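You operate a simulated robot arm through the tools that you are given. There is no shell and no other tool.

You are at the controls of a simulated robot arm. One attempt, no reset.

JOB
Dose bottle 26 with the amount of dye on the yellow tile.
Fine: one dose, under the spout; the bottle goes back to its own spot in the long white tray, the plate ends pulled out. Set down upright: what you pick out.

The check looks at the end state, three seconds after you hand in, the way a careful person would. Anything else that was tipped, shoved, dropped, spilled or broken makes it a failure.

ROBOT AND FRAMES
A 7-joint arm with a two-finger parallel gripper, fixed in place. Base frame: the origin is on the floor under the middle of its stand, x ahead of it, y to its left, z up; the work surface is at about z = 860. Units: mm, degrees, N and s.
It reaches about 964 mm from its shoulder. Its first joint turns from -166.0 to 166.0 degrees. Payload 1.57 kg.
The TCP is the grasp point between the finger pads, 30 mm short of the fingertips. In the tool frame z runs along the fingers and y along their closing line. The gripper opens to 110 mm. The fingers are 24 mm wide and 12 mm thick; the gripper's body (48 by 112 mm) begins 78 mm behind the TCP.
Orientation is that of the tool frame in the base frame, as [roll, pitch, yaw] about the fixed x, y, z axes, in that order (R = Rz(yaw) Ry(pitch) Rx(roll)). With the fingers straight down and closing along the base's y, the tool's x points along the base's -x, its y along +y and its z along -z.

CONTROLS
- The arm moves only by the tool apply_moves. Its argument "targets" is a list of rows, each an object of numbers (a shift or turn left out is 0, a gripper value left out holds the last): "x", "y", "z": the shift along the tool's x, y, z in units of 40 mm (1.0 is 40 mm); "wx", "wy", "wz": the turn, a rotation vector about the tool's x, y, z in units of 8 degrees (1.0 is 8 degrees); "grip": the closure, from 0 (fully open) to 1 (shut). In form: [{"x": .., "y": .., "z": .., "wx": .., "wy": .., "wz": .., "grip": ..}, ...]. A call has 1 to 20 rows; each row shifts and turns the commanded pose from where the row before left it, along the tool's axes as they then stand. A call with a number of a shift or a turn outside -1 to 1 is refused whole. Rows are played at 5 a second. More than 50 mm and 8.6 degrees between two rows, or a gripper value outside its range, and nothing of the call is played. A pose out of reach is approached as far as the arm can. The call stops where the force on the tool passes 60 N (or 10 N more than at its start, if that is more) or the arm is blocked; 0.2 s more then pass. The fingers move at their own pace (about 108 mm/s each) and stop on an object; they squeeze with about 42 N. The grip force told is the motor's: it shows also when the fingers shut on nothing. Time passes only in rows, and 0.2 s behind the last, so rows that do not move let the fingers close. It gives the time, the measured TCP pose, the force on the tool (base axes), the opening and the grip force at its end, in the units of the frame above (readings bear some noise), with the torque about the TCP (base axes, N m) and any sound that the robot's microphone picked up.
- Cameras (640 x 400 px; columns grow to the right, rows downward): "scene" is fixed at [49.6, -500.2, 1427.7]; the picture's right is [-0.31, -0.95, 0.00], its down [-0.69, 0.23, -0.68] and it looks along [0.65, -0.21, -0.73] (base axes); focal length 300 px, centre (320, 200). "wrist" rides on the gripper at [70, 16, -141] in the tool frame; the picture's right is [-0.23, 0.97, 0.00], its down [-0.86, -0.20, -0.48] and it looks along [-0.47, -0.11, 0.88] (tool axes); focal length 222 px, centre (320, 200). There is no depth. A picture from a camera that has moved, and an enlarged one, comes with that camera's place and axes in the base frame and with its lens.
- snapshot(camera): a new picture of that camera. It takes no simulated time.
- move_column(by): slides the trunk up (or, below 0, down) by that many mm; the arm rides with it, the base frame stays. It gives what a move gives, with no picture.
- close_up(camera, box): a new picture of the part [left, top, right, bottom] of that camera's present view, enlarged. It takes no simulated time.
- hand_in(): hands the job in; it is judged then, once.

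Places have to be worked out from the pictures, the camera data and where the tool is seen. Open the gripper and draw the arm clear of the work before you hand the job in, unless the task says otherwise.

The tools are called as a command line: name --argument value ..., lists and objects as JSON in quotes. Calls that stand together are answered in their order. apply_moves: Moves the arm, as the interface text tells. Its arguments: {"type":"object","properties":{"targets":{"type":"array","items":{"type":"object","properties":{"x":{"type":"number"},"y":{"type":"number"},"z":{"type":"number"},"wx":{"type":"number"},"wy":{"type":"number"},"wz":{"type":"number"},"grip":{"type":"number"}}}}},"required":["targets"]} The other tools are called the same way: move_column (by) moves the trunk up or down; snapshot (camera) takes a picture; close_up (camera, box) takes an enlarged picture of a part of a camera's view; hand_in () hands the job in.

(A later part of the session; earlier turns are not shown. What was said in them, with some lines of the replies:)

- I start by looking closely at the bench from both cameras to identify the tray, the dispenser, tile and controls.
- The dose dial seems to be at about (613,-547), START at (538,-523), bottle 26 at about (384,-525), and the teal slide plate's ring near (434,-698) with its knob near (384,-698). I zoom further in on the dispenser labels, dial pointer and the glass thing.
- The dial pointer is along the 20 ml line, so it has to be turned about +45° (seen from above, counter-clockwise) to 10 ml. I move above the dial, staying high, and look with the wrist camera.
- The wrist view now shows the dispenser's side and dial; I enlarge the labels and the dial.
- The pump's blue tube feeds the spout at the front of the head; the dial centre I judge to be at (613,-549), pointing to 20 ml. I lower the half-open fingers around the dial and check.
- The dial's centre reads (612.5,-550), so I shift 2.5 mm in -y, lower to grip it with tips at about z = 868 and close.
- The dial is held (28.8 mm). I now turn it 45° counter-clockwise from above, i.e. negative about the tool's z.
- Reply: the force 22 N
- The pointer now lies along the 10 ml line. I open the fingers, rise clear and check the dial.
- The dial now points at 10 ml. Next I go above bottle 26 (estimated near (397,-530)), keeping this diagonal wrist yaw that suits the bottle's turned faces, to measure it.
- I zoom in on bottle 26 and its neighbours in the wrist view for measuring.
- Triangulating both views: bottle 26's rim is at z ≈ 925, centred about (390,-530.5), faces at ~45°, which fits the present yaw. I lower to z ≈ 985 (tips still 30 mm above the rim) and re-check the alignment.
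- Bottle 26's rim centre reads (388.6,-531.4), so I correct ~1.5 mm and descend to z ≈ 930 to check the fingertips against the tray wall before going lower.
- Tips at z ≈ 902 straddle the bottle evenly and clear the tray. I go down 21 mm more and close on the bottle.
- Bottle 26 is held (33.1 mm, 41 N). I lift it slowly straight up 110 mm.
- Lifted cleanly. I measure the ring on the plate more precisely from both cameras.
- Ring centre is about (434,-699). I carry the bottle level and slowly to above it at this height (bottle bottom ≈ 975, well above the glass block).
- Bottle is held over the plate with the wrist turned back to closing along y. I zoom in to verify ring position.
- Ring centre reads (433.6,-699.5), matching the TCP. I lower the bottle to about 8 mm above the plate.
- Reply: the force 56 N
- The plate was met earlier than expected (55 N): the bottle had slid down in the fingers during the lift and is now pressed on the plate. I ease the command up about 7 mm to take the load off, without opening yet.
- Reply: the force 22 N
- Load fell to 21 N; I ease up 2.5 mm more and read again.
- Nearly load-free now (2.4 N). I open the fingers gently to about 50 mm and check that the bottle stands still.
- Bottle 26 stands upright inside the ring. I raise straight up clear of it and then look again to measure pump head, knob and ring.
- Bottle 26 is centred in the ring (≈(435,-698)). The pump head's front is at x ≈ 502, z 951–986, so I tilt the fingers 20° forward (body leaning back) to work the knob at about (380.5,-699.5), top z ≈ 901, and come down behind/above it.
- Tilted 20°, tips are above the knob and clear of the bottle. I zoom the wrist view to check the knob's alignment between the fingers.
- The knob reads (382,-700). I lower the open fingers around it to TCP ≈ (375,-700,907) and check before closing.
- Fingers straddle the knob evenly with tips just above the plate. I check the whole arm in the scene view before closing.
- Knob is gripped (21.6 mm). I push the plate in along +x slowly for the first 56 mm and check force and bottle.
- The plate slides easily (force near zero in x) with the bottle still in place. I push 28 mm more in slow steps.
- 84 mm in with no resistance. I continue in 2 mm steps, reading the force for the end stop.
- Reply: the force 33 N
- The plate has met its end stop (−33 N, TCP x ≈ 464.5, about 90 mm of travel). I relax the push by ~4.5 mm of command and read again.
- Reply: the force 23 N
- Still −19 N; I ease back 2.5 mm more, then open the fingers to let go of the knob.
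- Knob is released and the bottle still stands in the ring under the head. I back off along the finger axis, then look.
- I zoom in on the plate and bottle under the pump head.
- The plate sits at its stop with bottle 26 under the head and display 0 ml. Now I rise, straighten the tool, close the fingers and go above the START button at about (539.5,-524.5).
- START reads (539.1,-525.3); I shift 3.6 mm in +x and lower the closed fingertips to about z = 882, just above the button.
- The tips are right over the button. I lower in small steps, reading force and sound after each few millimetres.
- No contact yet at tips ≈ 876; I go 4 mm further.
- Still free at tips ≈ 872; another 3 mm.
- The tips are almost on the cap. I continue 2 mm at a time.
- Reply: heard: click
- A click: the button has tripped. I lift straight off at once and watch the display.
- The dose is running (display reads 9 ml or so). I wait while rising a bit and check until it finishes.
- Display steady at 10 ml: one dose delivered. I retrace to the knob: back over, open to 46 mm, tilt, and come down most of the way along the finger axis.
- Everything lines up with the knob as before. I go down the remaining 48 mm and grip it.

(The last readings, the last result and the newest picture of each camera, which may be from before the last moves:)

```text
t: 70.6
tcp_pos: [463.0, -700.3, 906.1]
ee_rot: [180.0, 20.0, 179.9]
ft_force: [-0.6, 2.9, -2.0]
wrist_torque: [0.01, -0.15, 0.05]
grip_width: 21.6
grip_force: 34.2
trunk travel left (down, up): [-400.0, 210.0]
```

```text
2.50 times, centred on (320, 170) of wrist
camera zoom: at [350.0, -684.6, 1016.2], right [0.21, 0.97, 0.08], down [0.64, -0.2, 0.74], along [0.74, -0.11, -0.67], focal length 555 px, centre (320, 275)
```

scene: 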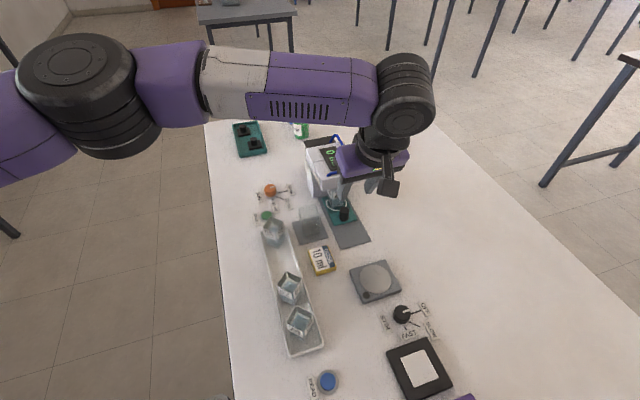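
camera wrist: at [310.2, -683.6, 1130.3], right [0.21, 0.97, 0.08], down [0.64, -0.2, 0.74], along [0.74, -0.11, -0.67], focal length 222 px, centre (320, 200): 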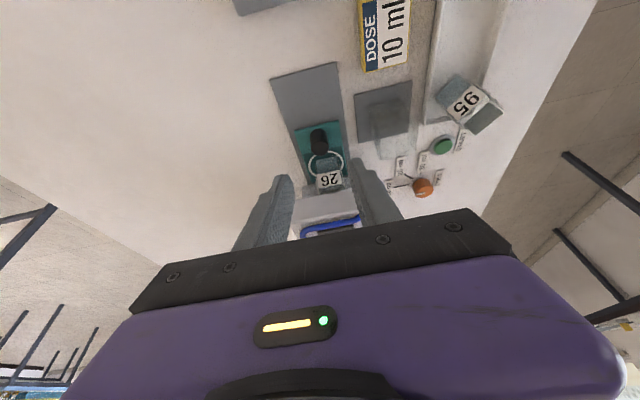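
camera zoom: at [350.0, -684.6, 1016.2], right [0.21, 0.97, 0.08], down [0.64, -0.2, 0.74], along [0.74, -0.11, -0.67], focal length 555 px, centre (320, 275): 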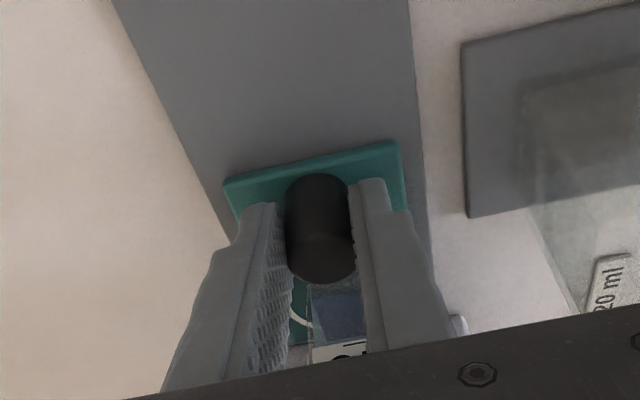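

Knob gripped again. I draw the plate out along −x slowly, 76 mm first.

apply_moves --targets '[{"x": 0.047, "z": -0.0171}, {"x": 0.094, "z": -0.0342}, {"x": 0.141, "z": -0.0513}, {"x": 0.188, "z": -0.0684}, {"x": 0.188, "z": -0.0684}, {"x": 0.188, "z": -0.0684}, {"x": 0.188, "z": -0.0684}, {"x": 0.188, "z": -0.0684}, {"x": 0.188, "z": -0.0684}, {"x": 0.141, "z": -0.0513}, {"x": 0.094, "z": -0.0342}, {"x": 0.094, "z": -0.0342}, {"x": 0.047, "z": -0.0171}, {}]'

close_up --camera "wrist" --box '[220, 90, 420, 250]'

close_up --camera "scene" --box '[300, 140, 400, 260]'

```text
t: 73.6
tcp_pos: [387.6, -699.8, 907.0]
ee_rot: [-179.9, 20.0, 180.0]
ft_force: [0.7, -9.2, -10.0]
wrist_torque: [-0.2, 0.06, -0.06]
grip_width: 21.6
grip_force: 35.0
trunk travel left (down, up): [-400.0, 210.0]
```

```text
2.50 times, centred on (320, 170) of wrist
camera zoom: at [273.9, -684.4, 1016.3], right [0.21, 0.97, 0.08], down [0.64, -0.2, 0.74], along [0.74, -0.11, -0.67], focal length 555 px, centre (320, 275)
```

zoom: 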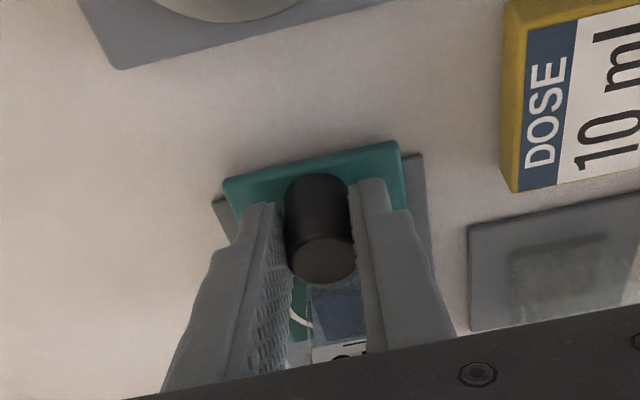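

```text
3.33 times, centred on (350, 200) of scene
camera zoom: at [49.6, -500.2, 1427.7], right [-0.31, -0.95, 0.0], down [-0.69, 0.23, -0.68], along [0.65, -0.21, -0.73], focal length 1001 px, centre (220, 200)
```

zoom: 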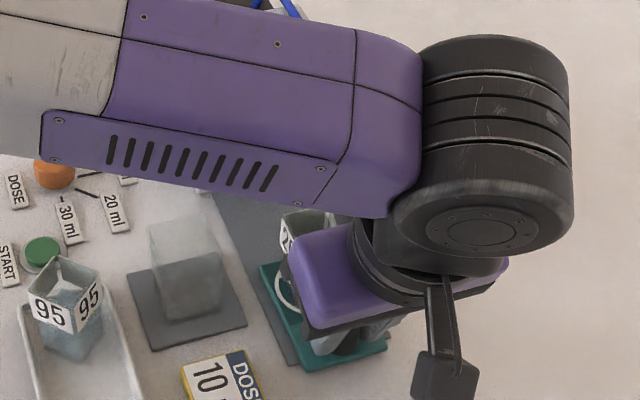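

Still smooth. I pull the last ~13 mm in 2 mm steps, watching for the outer stop.

apply_moves --targets '[{"x": 0.047, "z": -0.0171}, {"x": 0.047, "z": -0.0171}, {"x": 0.047, "z": -0.0171}, {"x": 0.047, "z": -0.0171}, {"x": 0.047, "z": -0.0171}, {}]'

apply_moves --targets '[{"x": 0.047, "z": -0.0171}, {"x": 0.035, "z": -0.0128}, {}]'

close_up --camera "wrist" --box '[240, 90, 400, 250]'

```text
t: 75.0
tcp_pos: [377.6, -700.1, 906.1]
ee_rot: [180.0, 20.0, 179.9]
ft_force: [-0.4, -18.1, -10.7]
wrist_torque: [-0.33, 0.01, -0.12]
grip_width: 21.6
grip_force: 34.6
trunk travel left (down, up): [-400.0, 210.0]
```

```text
t: 75.8
tcp_pos: [375.1, -699.9, 905.6]
ee_rot: [180.0, 20.0, 179.8]
ft_force: [0.3, -16.6, -9.1]
wrist_torque: [-0.21, 0.2, -0.15]
grip_width: 21.6
grip_force: 35.2
trunk travel left (down, up): [-400.0, 210.0]
```

```text
2.50 times, centred on (320, 170) of wrist
camera zoom: at [260.6, -684.4, 1016.3], right [0.21, 0.97, 0.08], down [0.64, -0.2, 0.74], along [0.74, -0.11, -0.67], focal length 555 px, centre (320, 275)
```

zoom: 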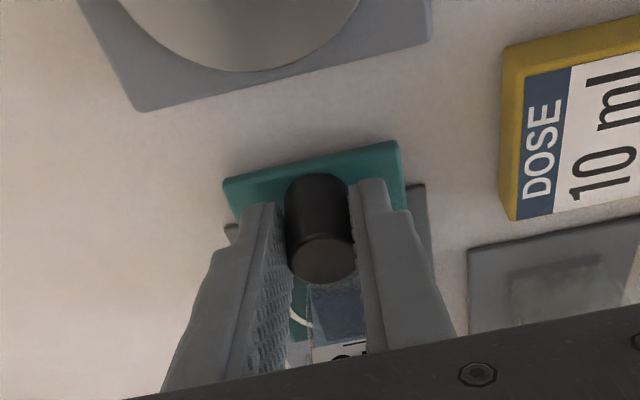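

The plate is back where it started. I pull 2 mm more to see whether it is against its outer stop.

apply_moves --targets '[{"x": 0.047, "z": -0.0171}, {}, {}]'

```text
t: 76.6
tcp_pos: [373.7, -700.2, 906.4]
ee_rot: [-179.9, 19.9, 180.0]
ft_force: [8.1, -14.9, -8.1]
wrist_torque: [-0.26, 0.85, -0.07]
grip_width: 21.6
grip_force: 34.5
trunk travel left (down, up): [-400.0, 210.0]
```

It meets the outer stop (+8 N). I relax 1.5 mm, open the fingers and back off along their axis.

apply_moves --targets '[{"x": -0.035, "z": 0.0128}, {}, {"grip": 0.72}, {"grip": 0.58}, {}, {}, {"z": -0.2}, {"z": -0.4}, {"z": -0.6}, {"z": -0.6}, {"z": -0.6}, {"z": -0.6}, {"z": -0.6}, {}]'

snapshot --camera "wrist"

close_up --camera "scene" --box '[300, 140, 400, 260]'

```text
t: 79.6
tcp_pos: [322.5, -701.0, 1042.4]
ee_rot: [-179.9, 20.0, -180.0]
ft_force: [0.2, 0.0, 0.1]
wrist_torque: [-0.01, 0.01, 0.03]
grip_width: 46.3
grip_force: 0.0
trunk travel left (down, up): [-400.0, 210.0]
```

```text
taken
camera wrist: at [209.2, -685.3, 1151.9], right [0.21, 0.97, 0.08], down [0.64, -0.2, 0.74], along [0.74, -0.11, -0.67], focal length 222 px, centre (320, 200)
```

wrist: 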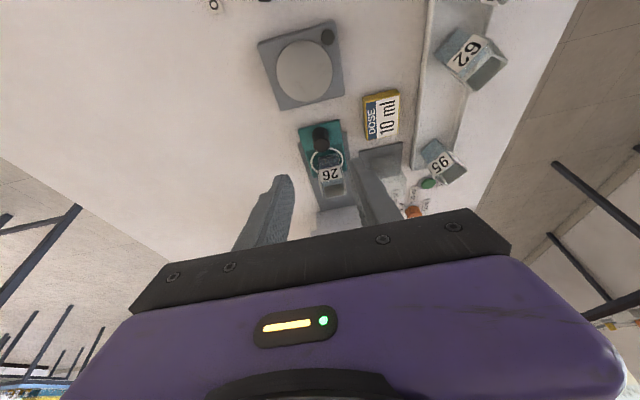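

```text
3.33 times, centred on (350, 200) of scene
camera zoom: at [49.6, -500.2, 1427.7], right [-0.31, -0.95, 0.0], down [-0.69, 0.23, -0.68], along [0.65, -0.21, -0.73], focal length 1001 px, centre (220, 200)
```

zoom: 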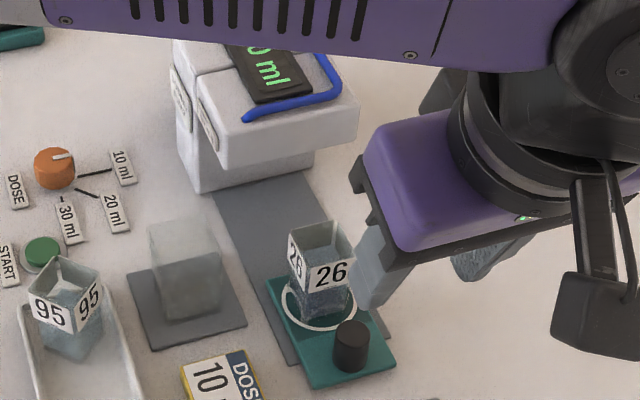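

Plate is out at its stop, bottle 26 upright in the ring with dyed water. I straighten the tool and go above the bottle again to measure it.

apply_moves --targets '[{"z": -0.5, "grip": 0.54}, {"wy": 0.625}, {"wy": 0.625}, {"wy": 0.625}, {"wy": 0.625}, {}, {"x": -0.7}, {"x": -0.8}, {"x": -0.8}, {"x": -0.6}, {}, {}]'

close_up --camera "wrist" --box '[240, 60, 400, 220]'

close_up --camera "scene" --box '[320, 190, 390, 260]'

```text
t: 82.2
tcp_pos: [435.1, -699.5, 1061.0]
ee_rot: [-180.0, 0.0, 180.0]
ft_force: [0.3, -0.7, 0.1]
wrist_torque: [0.03, 0.02, 0.0]
grip_width: 50.8
grip_force: 0.1
trunk travel left (down, up): [-400.0, 210.0]
```

```text
2.50 times, centred on (320, 140) of wrist
camera zoom: at [365.0, -684.3, 1203.5], right [0.23, 0.97, 0.0], down [0.85, -0.2, 0.48], along [0.47, -0.11, -0.88], focal length 555 px, centre (320, 350)
```

zoom: 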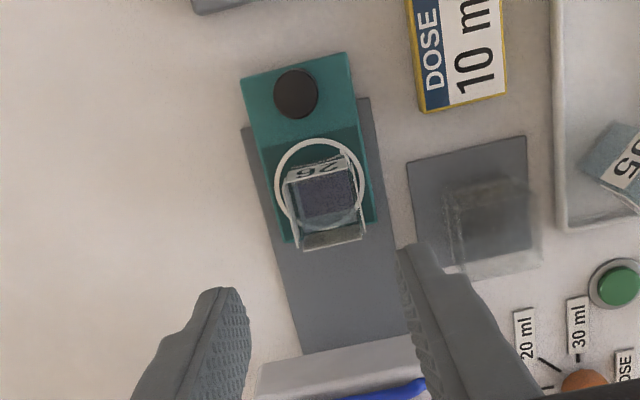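

```text
5.71 times, centred on (355, 225) of scene
camera zoom: at [49.6, -500.2, 1427.7], right [-0.31, -0.95, 0.0], down [-0.69, 0.23, -0.68], along [0.65, -0.21, -0.73], focal length 1716 px, centre (120, 57)
```

zoom: 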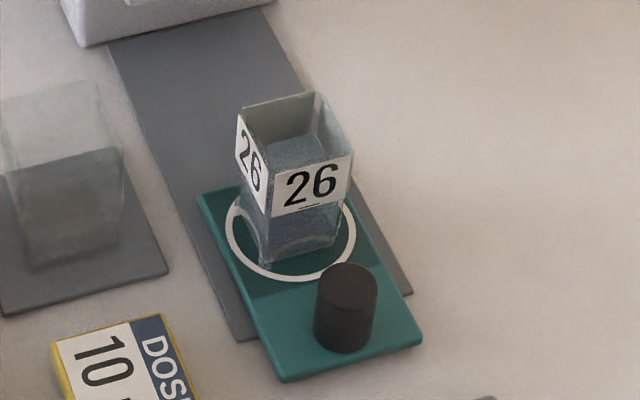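

Bottle rim centre is (433.6,-698) at z ≈ 931. I correct ~1.5 mm in y and lower to just above the rim, then check the alignment.

apply_moves --targets '[{"x": 0.03, "y": 0.04, "z": 0.5}, {"z": 0.7}, {"z": 0.7}, {"z": 0.4}, {}, {}]'

close_up --camera "wrist" --box '[240, 80, 400, 220]'

close_up --camera "scene" --box '[320, 190, 390, 260]'

```text
t: 83.6
tcp_pos: [432.3, -697.9, 968.9]
ee_rot: [180.0, -0.1, 179.9]
ft_force: [0.5, 0.4, -0.5]
wrist_torque: [-0.03, 0.04, 0.01]
grip_width: 50.4
grip_force: 0.1
trunk travel left (down, up): [-400.0, 210.0]
```

```text
2.86 times, centred on (320, 150) of wrist
camera zoom: at [362.9, -681.7, 1111.6], right [0.23, 0.97, 0.0], down [0.85, -0.2, 0.48], along [0.47, -0.11, -0.88], focal length 635 px, centre (320, 343)
```

zoom: 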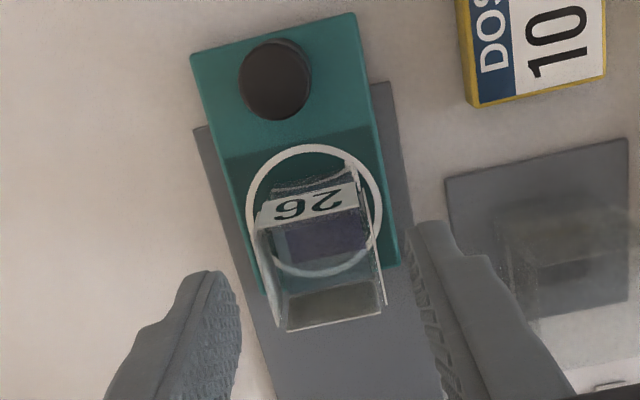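

```text
5.71 times, centred on (355, 225) of scene
camera zoom: at [49.6, -500.2, 1427.7], right [-0.31, -0.95, 0.0], down [-0.69, 0.23, -0.68], along [0.65, -0.21, -0.73], focal length 1716 px, centre (120, 57)
```

zoom: 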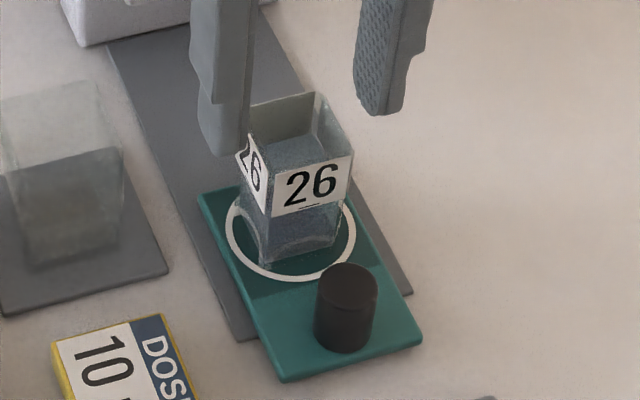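

Well aligned (bottle at (431.7,-697.4)). I lower to TCP z ≈ 918, a low grip on the bottle, and close.

apply_moves --targets '[{"z": 0.4}, {"z": 0.4}, {"z": 0.4}, {"z": 0.08}, {}, {"grip": 0.6}, {"grip": 0.66}, {"grip": 0.7}, {"grip": 1}, {}, {}]'

close_up --camera "wrist" --box '[240, 80, 400, 240]'

close_up --camera "scene" --box '[320, 190, 390, 260]'

```text
t: 86.0
tcp_pos: [431.9, -697.1, 917.5]
ee_rot: [180.0, -0.1, 180.0]
ft_force: [0.4, -0.8, -0.5]
wrist_torque: [-0.02, -0.01, 0.01]
grip_width: 33.2
grip_force: 41.2
trunk travel left (down, up): [-400.0, 210.0]
```

```text
2.50 times, centred on (320, 160) of wrist
camera zoom: at [362.2, -682.2, 1059.8], right [0.23, 0.97, 0.0], down [0.85, -0.2, 0.48], along [0.47, -0.11, -0.88], focal length 555 px, centre (320, 300)
```

zoom: 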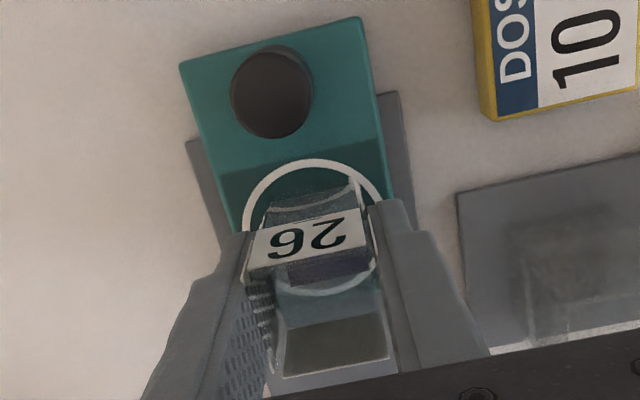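

```text
5.71 times, centred on (355, 225) of scene
camera zoom: at [49.6, -500.2, 1427.7], right [-0.31, -0.95, 0.0], down [-0.69, 0.23, -0.68], along [0.65, -0.21, -0.73], focal length 1716 px, centre (120, 57)
```

zoom: 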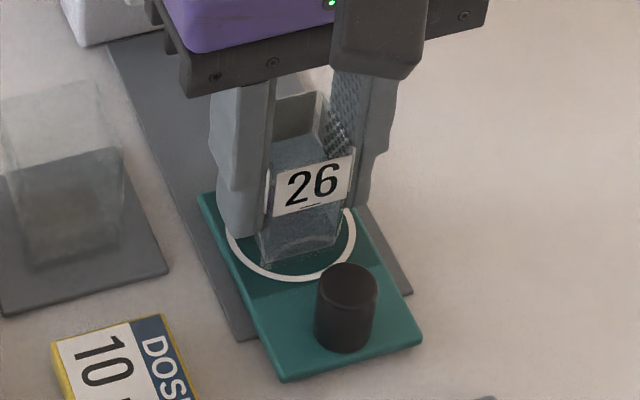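

Gripped at 33.2 mm. I lift only 6 mm first, to see whether the bottle comes up with the fingers or slips.

apply_moves --targets '[{"z": -0.05}, {"z": -0.05}, {"z": -0.05}, {}, {}]'

close_up --camera "wrist" --box '[240, 80, 400, 240]'

close_up --camera "scene" --box '[320, 190, 390, 260]'

```text
t: 87.2
tcp_pos: [432.9, -697.5, 923.8]
ee_rot: [-180.0, 0.0, 179.9]
ft_force: [0.2, -0.2, 0.2]
wrist_torque: [-0.01, -0.04, 0.01]
grip_width: 33.1
grip_force: 41.4
trunk travel left (down, up): [-400.0, 210.0]
```

```text
2.50 times, centred on (320, 160) of wrist
camera zoom: at [362.4, -682.1, 1065.9], right [0.23, 0.97, 0.0], down [0.85, -0.2, 0.48], along [0.47, -0.11, -0.88], focal length 555 px, centre (320, 300)
```

zoom: 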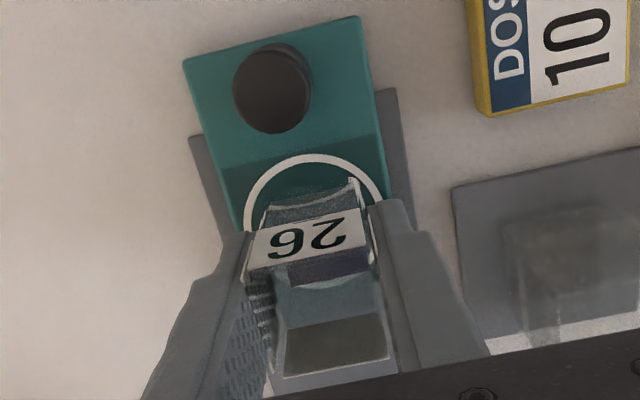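

```text
5.71 times, centred on (355, 225) of scene
camera zoom: at [49.6, -500.2, 1427.7], right [-0.31, -0.95, 0.0], down [-0.69, 0.23, -0.68], along [0.65, -0.21, -0.73], focal length 1716 px, centre (120, 57)
```

zoom: 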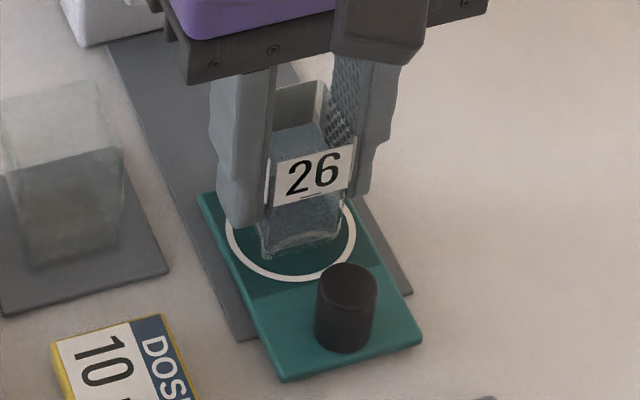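

It rises with the fingers, no slip this time. I lift another 24 mm gently and check again.

apply_moves --targets '[{"z": -0.05}, {"z": -0.1}, {"z": -0.1}, {"z": -0.1}, {"z": -0.1}, {"z": -0.1}, {"z": -0.05}, {}, {}]'

close_up --camera "wrist" --box '[240, 80, 400, 240]'

close_up --camera "scene" --box '[320, 180, 390, 250]'

```text
t: 89.2
tcp_pos: [432.3, -697.9, 948.5]
ee_rot: [180.0, 0.0, 179.9]
ft_force: [-0.4, 0.4, -0.4]
wrist_torque: [0.02, 0.0, 0.01]
grip_width: 33.1
grip_force: 41.0
trunk travel left (down, up): [-400.0, 210.0]
```

```text
2.50 times, centred on (320, 160) of wrist
camera zoom: at [362.4, -682.3, 1090.0], right [0.23, 0.97, 0.0], down [0.85, -0.2, 0.48], along [0.47, -0.11, -0.88], focal length 555 px, centre (320, 300)
```

zoom: 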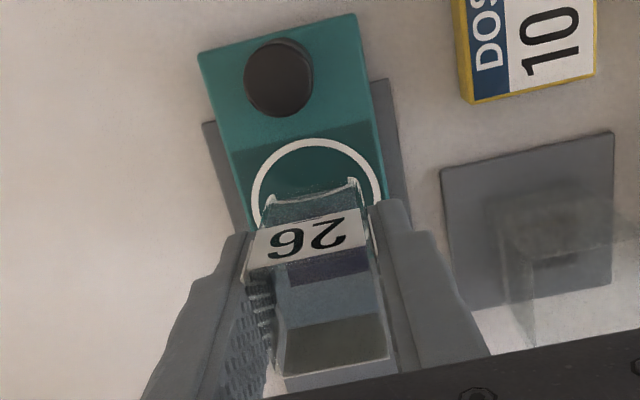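

```text
5.71 times, centred on (355, 215) of scene
camera zoom: at [49.6, -500.2, 1427.7], right [-0.31, -0.95, 0.0], down [-0.69, 0.23, -0.68], along [0.65, -0.21, -0.73], focal length 1716 px, centre (120, 114)
```

zoom: 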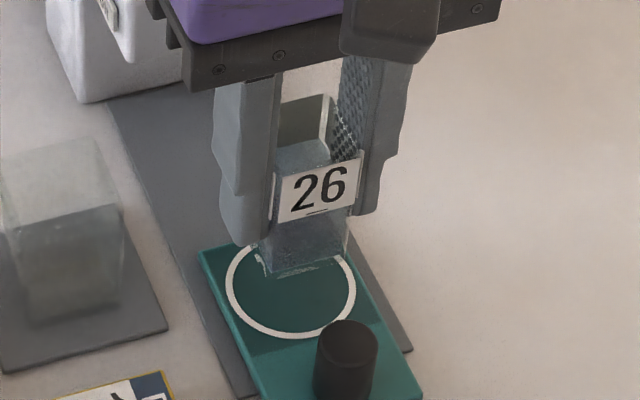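

No slip after 30 mm of lift. I raise the bottle slowly another 76 mm to carrying height and check again.

apply_moves --targets '[{"z": -0.1}, {"z": -0.2}, {"z": -0.2}, {"z": -0.25}, {"z": -0.25}, {"z": -0.25}, {"z": -0.25}, {"z": -0.2}, {"z": -0.15}, {"z": -0.05, "x": -0.0325}, {}, {}]'

close_up --camera "wrist" --box '[240, 80, 400, 240]'

close_up --camera "scene" --box '[300, 140, 400, 260]'

```text
t: 91.8
tcp_pos: [433.6, -697.2, 1023.8]
ee_rot: [179.9, -0.1, 180.0]
ft_force: [-0.4, -0.3, -0.3]
wrist_torque: [0.0, 0.0, -0.03]
grip_width: 33.4
grip_force: 40.8
trunk travel left (down, up): [-400.0, 210.0]
```

```text
2.50 times, centred on (320, 160) of wrist
camera zoom: at [363.3, -682.5, 1165.9], right [0.23, 0.97, 0.0], down [0.85, -0.2, 0.48], along [0.47, -0.11, -0.88], focal length 555 px, centre (320, 300)
```

zoom: 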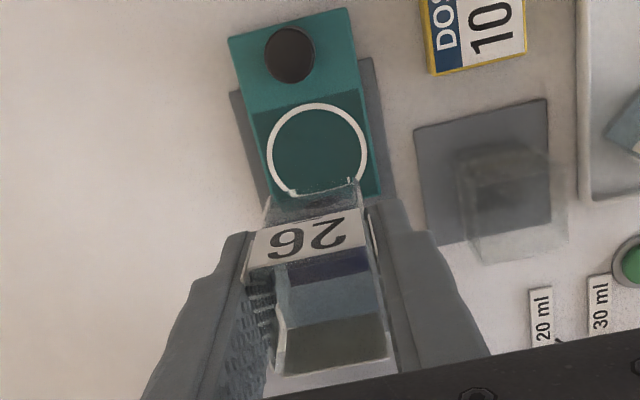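

```text
3.33 times, centred on (350, 200) of scene
camera zoom: at [49.6, -500.2, 1427.7], right [-0.31, -0.95, 0.0], down [-0.69, 0.23, -0.68], along [0.65, -0.21, -0.73], focal length 1001 px, centre (220, 200)
```

zoom: 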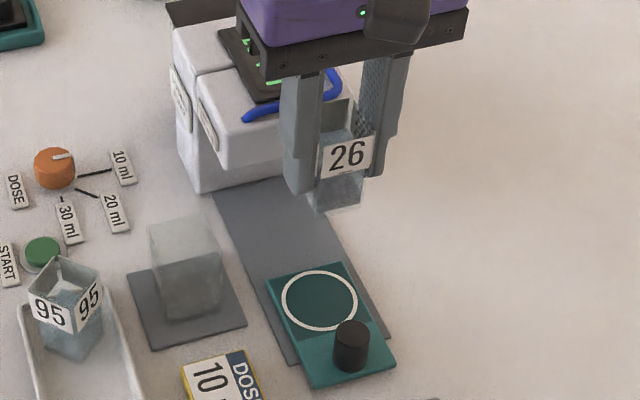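

Bottle held firmly, plate clean and out. I turn the wrist back 45° and carry the bottle slowly back over its spot along the same path.

apply_moves --targets '[{"wz": -0.1}, {"wz": -0.2}, {"wz": -0.4}, {"wz": -0.4}, {"wz": -0.4}, {"wz": -0.4}, {"wz": -0.4}, {"wz": -0.4}, {"wz": -0.4}, {"wz": -0.4}, {"wz": -0.4}, {"wz": -0.4}, {"wz": -0.4}, {"wz": -0.4}, {"wz": -0.2}, {"wz": -0.2}, {"wz": -0.1}, {}]'

apply_moves --targets '[{"x": -0.0359, "y": 0.0622}, {"x": -0.0718, "y": 0.1243}, {"x": -0.1078, "y": 0.1865}, {"x": -0.1437, "y": 0.2487}, {"x": -0.1437, "y": 0.2487}, {"x": -0.1437, "y": 0.2487}, {"x": -0.1437, "y": 0.2487}, {"x": -0.1437, "y": 0.2487}, {"x": -0.1437, "y": 0.2487}, {"x": -0.1437, "y": 0.2487}, {"x": -0.1437, "y": 0.2487}, {"x": -0.1437, "y": 0.2487}, {"x": -0.1437, "y": 0.2487}, {"x": -0.1437, "y": 0.2487}, {"x": -0.1437, "y": 0.2487}, {"x": -0.1078, "y": 0.1865}, {"x": -0.0718, "y": 0.1243}, {"x": -0.0359, "y": 0.0622}, {}, {}]'

snapshot --camera "wrist"

close_up --camera "scene" --box '[230, 180, 350, 300]'

```text
t: 95.6
tcp_pos: [434.1, -697.7, 1024.0]
ee_rot: [-180.0, 0.0, -135.2]
ft_force: [-0.2, 0.8, 0.1]
wrist_torque: [0.0, -0.03, 0.0]
grip_width: 33.2
grip_force: 40.8
trunk travel left (down, up): [-400.0, 210.0]
```

```text
t: 99.8
tcp_pos: [390.2, -531.7, 1024.1]
ee_rot: [179.9, 0.1, -135.4]
ft_force: [0.9, -0.5, 0.0]
wrist_torque: [0.0, 0.0, 0.0]
grip_width: 33.1
grip_force: 40.8
trunk travel left (down, up): [-400.0, 210.0]
```

```text
taken
camera wrist: at [328.9, -569.9, 1165.8], right [-0.52, 0.85, 0.0], down [0.75, 0.46, 0.48], along [0.41, 0.25, -0.88], focal length 222 px, centre (320, 200)
```

wrist: 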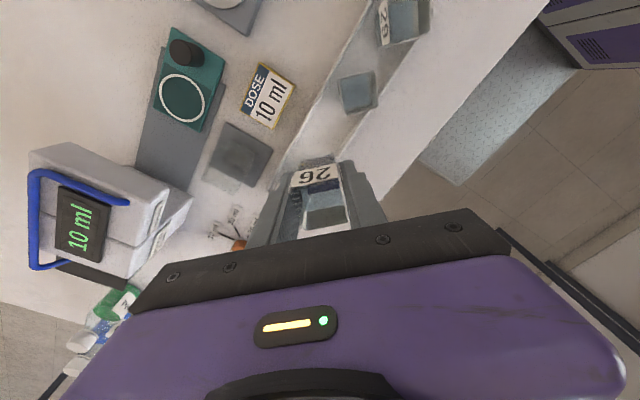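

```text
3.33 times, centred on (290, 240) of scene
camera zoom: at [49.6, -500.2, 1427.7], right [-0.31, -0.95, 0.0], down [-0.69, 0.23, -0.68], along [0.65, -0.21, -0.73], focal length 1001 px, centre (420, 67)
```

zoom: 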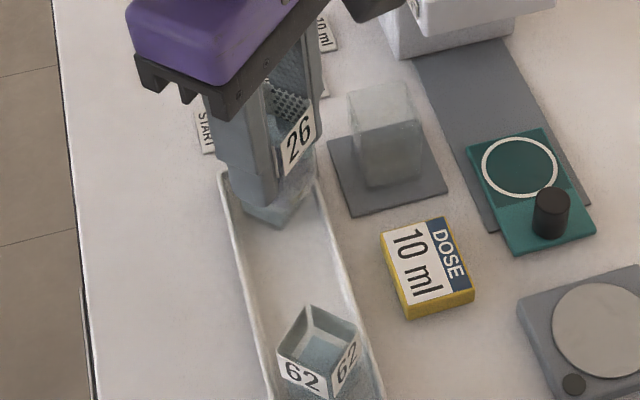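

The bottle is back over its spot (TCP 390.2,-531.7 versus 390.4,-532.3 at pick-up). I lower slowly to z ≈ 922, still clear of the tray floor.

apply_moves --targets '[{"z": 0.1}, {"z": 0.2}, {"z": 0.25}, {"z": 0.25}, {"z": 0.25}, {"z": 0.25}, {"z": 0.25}, {"z": 0.25}, {"z": 0.25}, {"z": 0.2}, {"z": 0.15}, {"z": 0.1}, {"z": 0.05}, {}, {}]'

close_up --camera "wrist" --box '[240, 80, 400, 240]'

close_up --camera "scene" --box '[250, 220, 320, 290]'

```text
t: 103.0
tcp_pos: [389.7, -531.6, 921.5]
ee_rot: [-180.0, 0.0, -135.4]
ft_force: [0.0, -0.6, -0.8]
wrist_torque: [-0.01, -0.01, -0.02]
grip_width: 33.2
grip_force: 41.3
trunk travel left (down, up): [-400.0, 210.0]
```

```text
2.50 times, centred on (320, 160) of wrist
camera zoom: at [328.9, -570.1, 1063.8], right [-0.52, 0.85, 0.0], down [0.75, 0.46, 0.48], along [0.41, 0.25, -0.88], focal length 555 px, centre (320, 300)
```

zoom: 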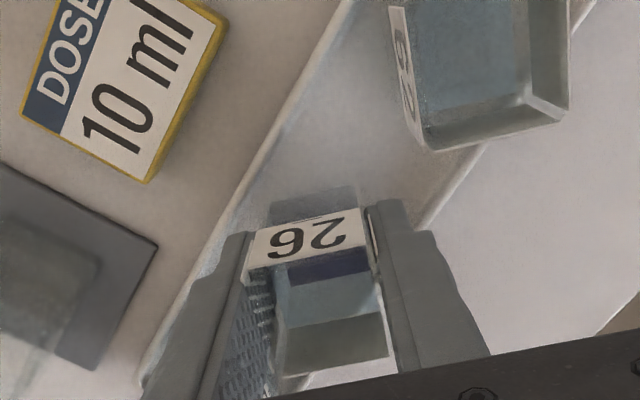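

```text
5.71 times, centred on (285, 255) of scene
camera zoom: at [49.6, -500.2, 1427.7], right [-0.31, -0.95, 0.0], down [-0.69, 0.23, -0.68], along [0.65, -0.21, -0.73], focal length 1716 px, centre (520, -114)
```

zoom: 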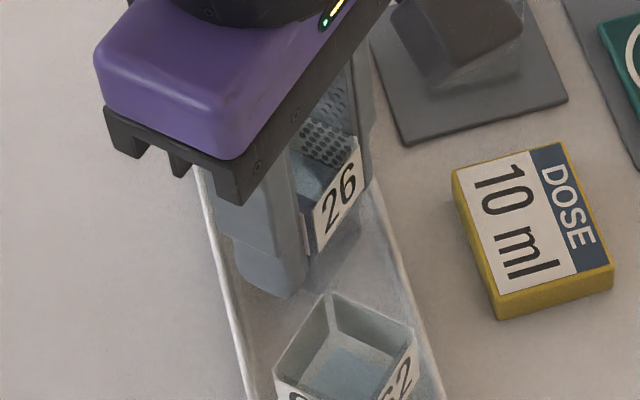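

No contact at z = 921.5. I go on in small steps, reading the force each time.

apply_moves --targets '[{"z": 0.05}, {"z": 0.05}, {}]'

apply_moves --targets '[{"z": 0.05}, {}, {}]'

apply_moves --targets '[{"z": 0.04}, {}, {}]'

```text
t: 103.8
tcp_pos: [389.3, -531.7, 917.9]
ee_rot: [180.0, 0.0, -135.3]
ft_force: [0.6, 0.0, -0.6]
wrist_torque: [-0.02, -0.03, 0.01]
grip_width: 32.9
grip_force: 41.7
trunk travel left (down, up): [-400.0, 210.0]
```

```text
t: 104.6
tcp_pos: [388.9, -531.5, 914.5]
ee_rot: [-180.0, 0.0, -135.2]
ft_force: [0.3, 0.4, -0.2]
wrist_torque: [-0.02, 0.0, 0.03]
grip_width: 33.0
grip_force: 40.8
trunk travel left (down, up): [-400.0, 210.0]
```

```text
t: 105.4
tcp_pos: [389.0, -532.9, 913.7]
ee_rot: [-180.0, 0.1, -135.3]
ft_force: [0.1, -0.7, 0.0]
wrist_torque: [-0.02, 0.02, -0.05]
grip_width: 33.2
grip_force: 40.7
trunk travel left (down, up): [-400.0, 210.0]
```

Still free at z ≈ 914. Continuing in 1.6 mm steps.

apply_moves --targets '[{"z": 0.04}, {}, {}]'

apply_moves --targets '[{"z": 0.04}, {}, {}]'

close_up --camera "scene" --box '[250, 220, 320, 290]'

```text
t: 106.2
tcp_pos: [390.6, -531.3, 912.4]
ee_rot: [-180.0, 0.0, -135.4]
ft_force: [-0.1, -0.1, 1.6]
wrist_torque: [-0.02, -0.01, 0.04]
grip_width: 32.9
grip_force: 41.2
trunk travel left (down, up): [-400.0, 210.0]
```

```text
t: 107.0
tcp_pos: [390.3, -531.0, 911.6]
ee_rot: [179.9, -0.2, -135.3]
ft_force: [0.3, 4.2, 18.4]
wrist_torque: [0.22, -0.09, 0.0]
grip_width: 33.2
grip_force: 41.1
trunk travel left (down, up): [-400.0, 210.0]
```

```text
5.71 times, centred on (285, 255) of scene
camera zoom: at [49.6, -500.2, 1427.7], right [-0.31, -0.95, 0.0], down [-0.69, 0.23, -0.68], along [0.65, -0.21, -0.73], focal length 1716 px, centre (520, -114)
```

zoom: 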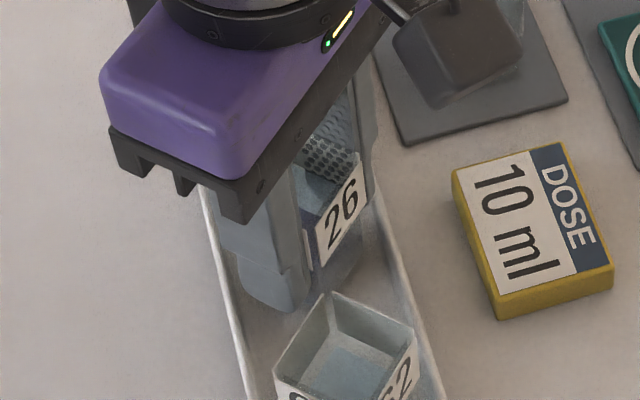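

Contact: 18 N at TCP z ≈ 911.6, matching the bottle base on the tray floor. I ease up ~1.4 mm to unload before letting go.

apply_moves --targets '[{"z": -0.03}, {}, {}]'

close_up --camera "wrist" --box '[240, 80, 400, 240]'

```text
t: 107.8
tcp_pos: [390.0, -532.6, 912.3]
ee_rot: [179.9, -0.1, -135.3]
ft_force: [0.6, -0.8, 8.9]
wrist_torque: [-0.02, -0.05, 0.01]
grip_width: 33.1
grip_force: 41.2
trunk travel left (down, up): [-400.0, 210.0]
```

```text
2.50 times, centred on (320, 160) of wrist
camera zoom: at [328.3, -570.1, 1054.5], right [-0.52, 0.85, 0.0], down [0.75, 0.46, 0.48], along [0.41, 0.25, -0.88], focal length 555 px, centre (320, 300)
```

zoom: 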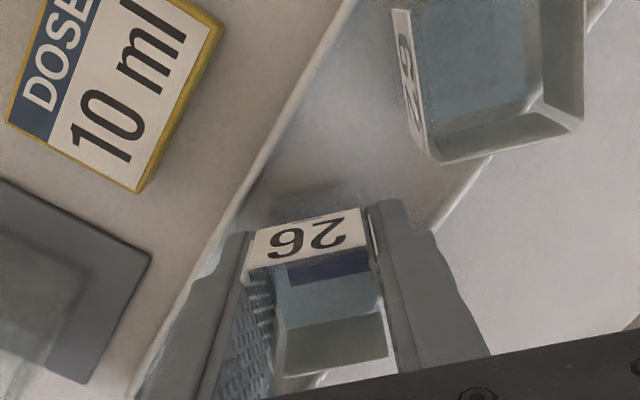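

Unloaded to 9 N and the grip looks just like at pick-up. I ease 0.6 mm more, then open the fingers gently and check that the bottle stands.

apply_moves --targets '[{"z": -0.015}, {}, {"grip": 0.68}, {"grip": 0.64}, {"grip": 0.58}, {"grip": 0.5}, {}, {}]'

close_up --camera "wrist" --box '[240, 80, 400, 240]'

close_up --camera "scene" --box '[250, 220, 320, 290]'

```text
t: 109.6
tcp_pos: [389.5, -531.3, 911.7]
ee_rot: [180.0, 0.1, -135.3]
ft_force: [-1.0, -0.3, -0.4]
wrist_torque: [-0.03, 0.03, 0.01]
grip_width: 54.9
grip_force: 0.1
trunk travel left (down, up): [-400.0, 210.0]
```

```text
2.50 times, centred on (320, 160) of wrist
camera zoom: at [328.3, -570.1, 1055.0], right [-0.52, 0.85, 0.0], down [0.75, 0.46, 0.48], along [0.41, 0.25, -0.88], focal length 555 px, centre (320, 300)
```

zoom: 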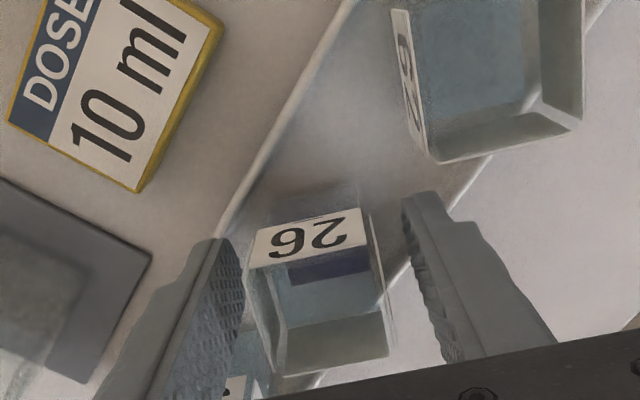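

```text
5.71 times, centred on (285, 255) of scene
camera zoom: at [49.6, -500.2, 1427.7], right [-0.31, -0.95, 0.0], down [-0.69, 0.23, -0.68], along [0.65, -0.21, -0.73], focal length 1716 px, centre (520, -114)
```

zoom: 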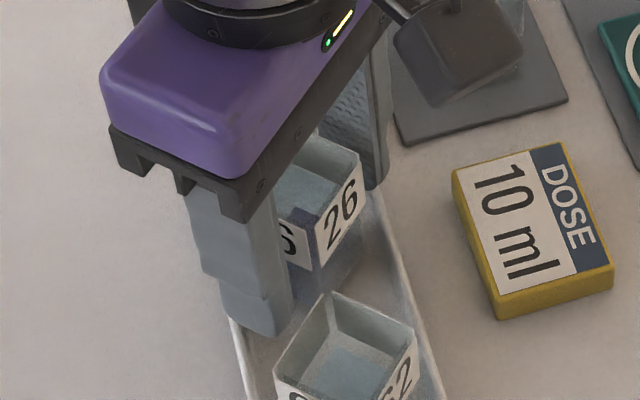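

Bottle 26 stands by itself in the tray. I raise the open fingers straight up clear of it.

apply_moves --targets '[{"z": -0.1}, {"z": -0.2}, {"z": -0.4}, {"z": -0.6}, {"z": -0.8}, {"z": -0.8}, {"z": -0.8}, {"z": -0.8}, {"z": -0.8}, {}]'

snapshot --camera "scene"

close_up --camera "scene" --box '[255, 225, 325, 355]'

close_up --camera "wrist" --box '[240, 20, 420, 180]'

```text
t: 111.8
tcp_pos: [389.4, -530.7, 1125.0]
ee_rot: [-180.0, 0.0, -135.3]
ft_force: [-0.4, 0.1, 0.4]
wrist_torque: [0.01, 0.03, 0.03]
grip_width: 55.2
grip_force: 0.1
trunk travel left (down, up): [-400.0, 210.0]
```

```text
taken
```

scene: 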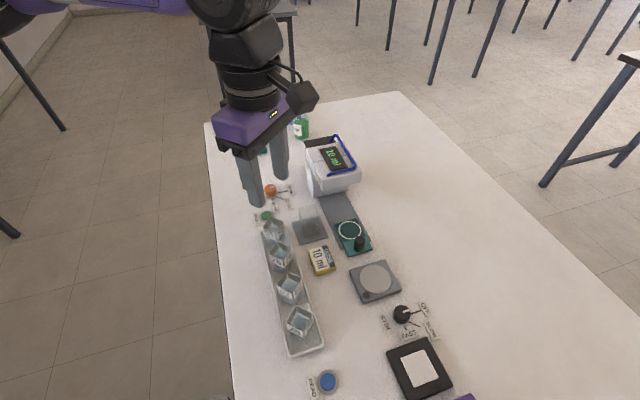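

```text
3.08 times, centred on (290, 290) of scene
camera zoom: at [49.6, -500.2, 1427.7], right [-0.31, -0.95, 0.0], down [-0.69, 0.23, -0.68], along [0.65, -0.21, -0.73], focal length 924 px, centre (412, -77)
```

zoom: 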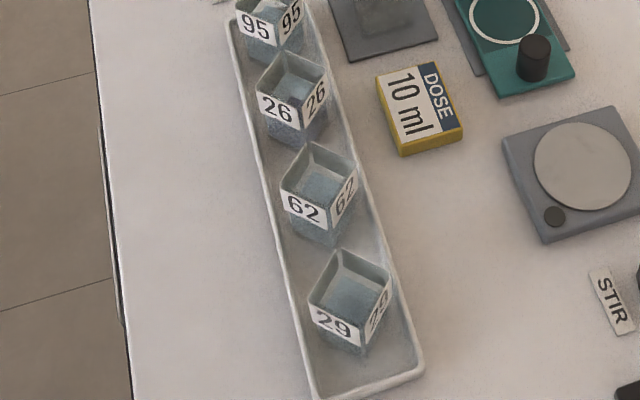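

```text
2.50 times, centred on (330, 100) of wrist
camera zoom: at [328.2, -568.7, 1267.5], right [-0.52, 0.85, 0.0], down [0.75, 0.46, 0.48], along [0.41, 0.25, -0.88], focal length 555 px, centre (295, 450)
```

zoom: 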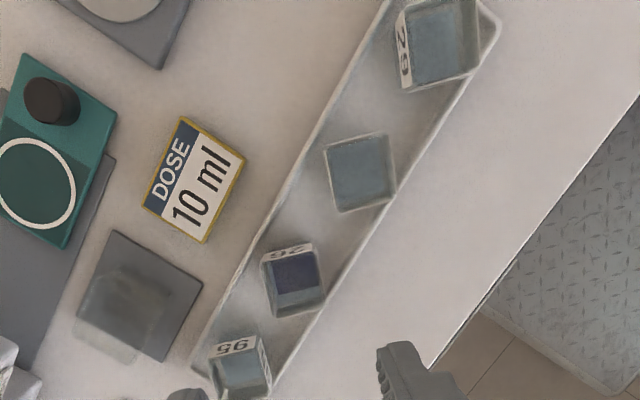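

Bottle 26 is back in line, visibly dyed. I compare its place and the whole bench with the first pictures using the same crops.

close_up --camera "scene" --box '[255, 235, 310, 275]'

close_up --camera "scene" --box '[290, 120, 400, 260]'

close_up --camera "scene" --box '[240, 170, 340, 240]'

```text
10.00 times, centred on (282, 255) of scene
camera zoom: at [49.6, -500.2, 1427.7], right [-0.31, -0.95, 0.0], down [-0.69, 0.23, -0.68], along [0.65, -0.21, -0.73], focal length 3004 px, centre (695, -350)
```

zoom: 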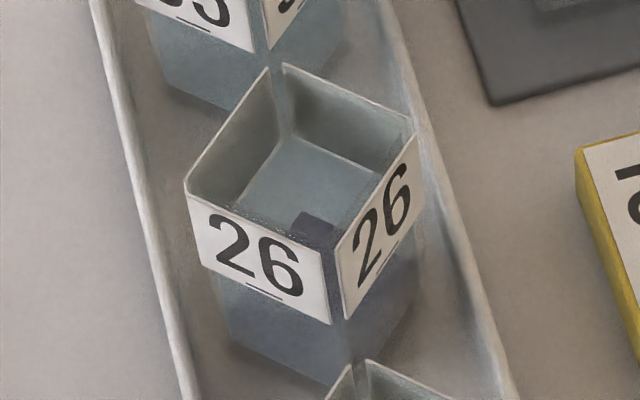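

```text
2.86 times, centred on (345, 190) of scene
camera zoom: at [49.6, -500.2, 1427.7], right [-0.31, -0.95, 0.0], down [-0.69, 0.23, -0.68], along [0.65, -0.21, -0.73], focal length 858 px, centre (249, 229)
```

zoom: 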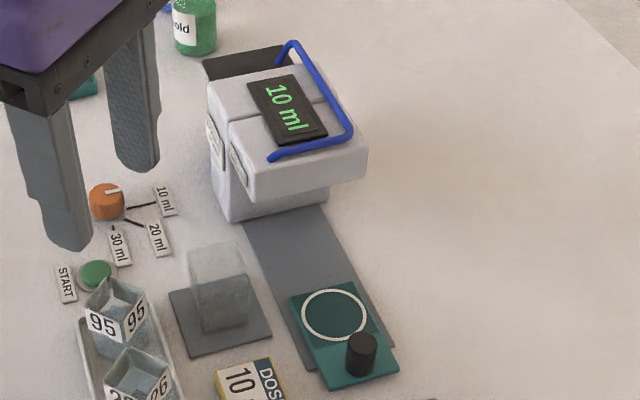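

```text
5.71 times, centred on (290, 205) of scene
camera zoom: at [49.6, -500.2, 1427.7], right [-0.31, -0.95, 0.0], down [-0.69, 0.23, -0.68], along [0.65, -0.21, -0.73], focal length 1716 px, centre (491, 171)
```

zoom: 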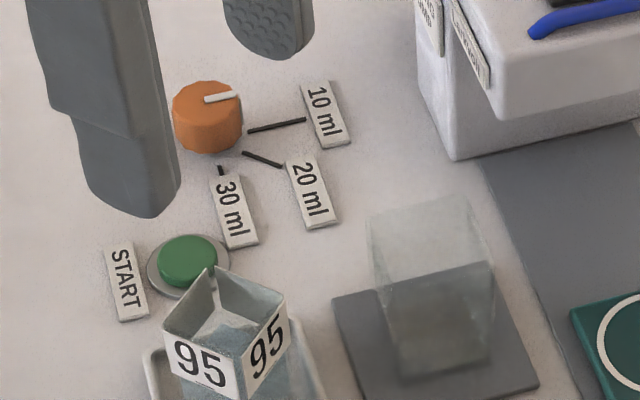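

Bottle position, plate, dial (10 ml) and everything else match the first pictures. I open the gripper fully and draw the arm up clear of the work.

apply_moves --targets '[{"z": -0.8, "grip": 0}, {"z": -0.9}, {"z": -0.8}, {"x": 0.5}, {"x": 0.5}, {}, {}]'

snapshot --camera "scene"

snapshot --camera "wrist"

```text
t: 113.4
tcp_pos: [361.9, -561.5, 1225.7]
ee_rot: [180.0, 0.0, -135.3]
ft_force: [-0.3, -0.1, -0.6]
wrist_torque: [0.0, 0.04, -0.02]
grip_width: 110.0
grip_force: 0.0
trunk travel left (down, up): [-400.0, 210.0]
```

```text
taken
```

scene: 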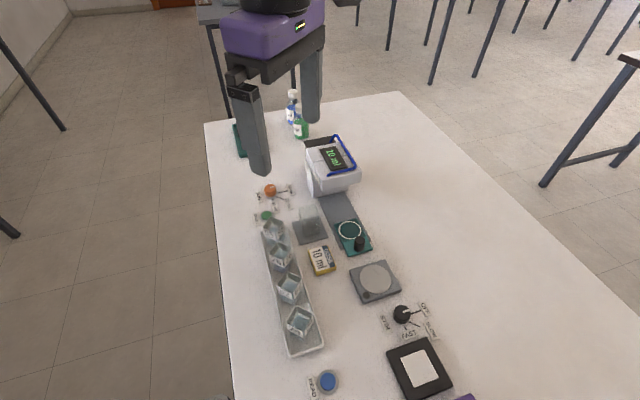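

```text
taken
camera wrist: at [300.7, -599.2, 1367.7], right [-0.52, 0.85, 0.0], down [0.75, 0.46, 0.48], along [0.41, 0.25, -0.88], focal length 222 px, centre (320, 200)
```

wrist: 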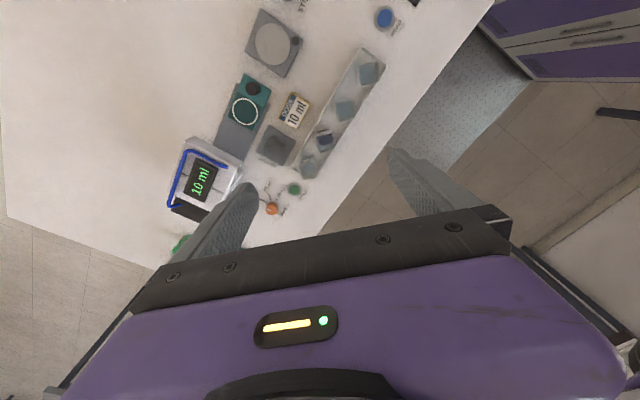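

The pictures show the bench in order: bottle 26 dosed with 10 ml and back on its spot, the plate pulled out, and the arm clear with the gripper open. I hand the job in.

hand_in

```text
The job is handed in.
```

Bottle 26 got one 10 ml dose, the amount on the yellow tile, and is back upright on its own spot in the white tray. The job is handed in, but I haven't seen the check's result.

- **Dose:** the dial was on 20 ml, so I turned it to 10 ml. I pushed the plate in to its stop so the bottle stood under the pump head. I pressed START once, and the display stopped at 10 ml. The bottle's liquid is visibly darker.
- **Plate:** it is pulled out against its outer stop, empty, with no dye on it.
- **Bottle:** its position in the tray matches the first pictures to about 1 mm.
- **Slip:** on the first lift it slid about 25 mm down in the fingers, so I set it on the plate with about 55 N of force. I saw no damage or spill. The carry back showed no slip.
- **Everything else:** the other bottles, the glass block and the tile look unmoved. The arm is clear with the gripper open.
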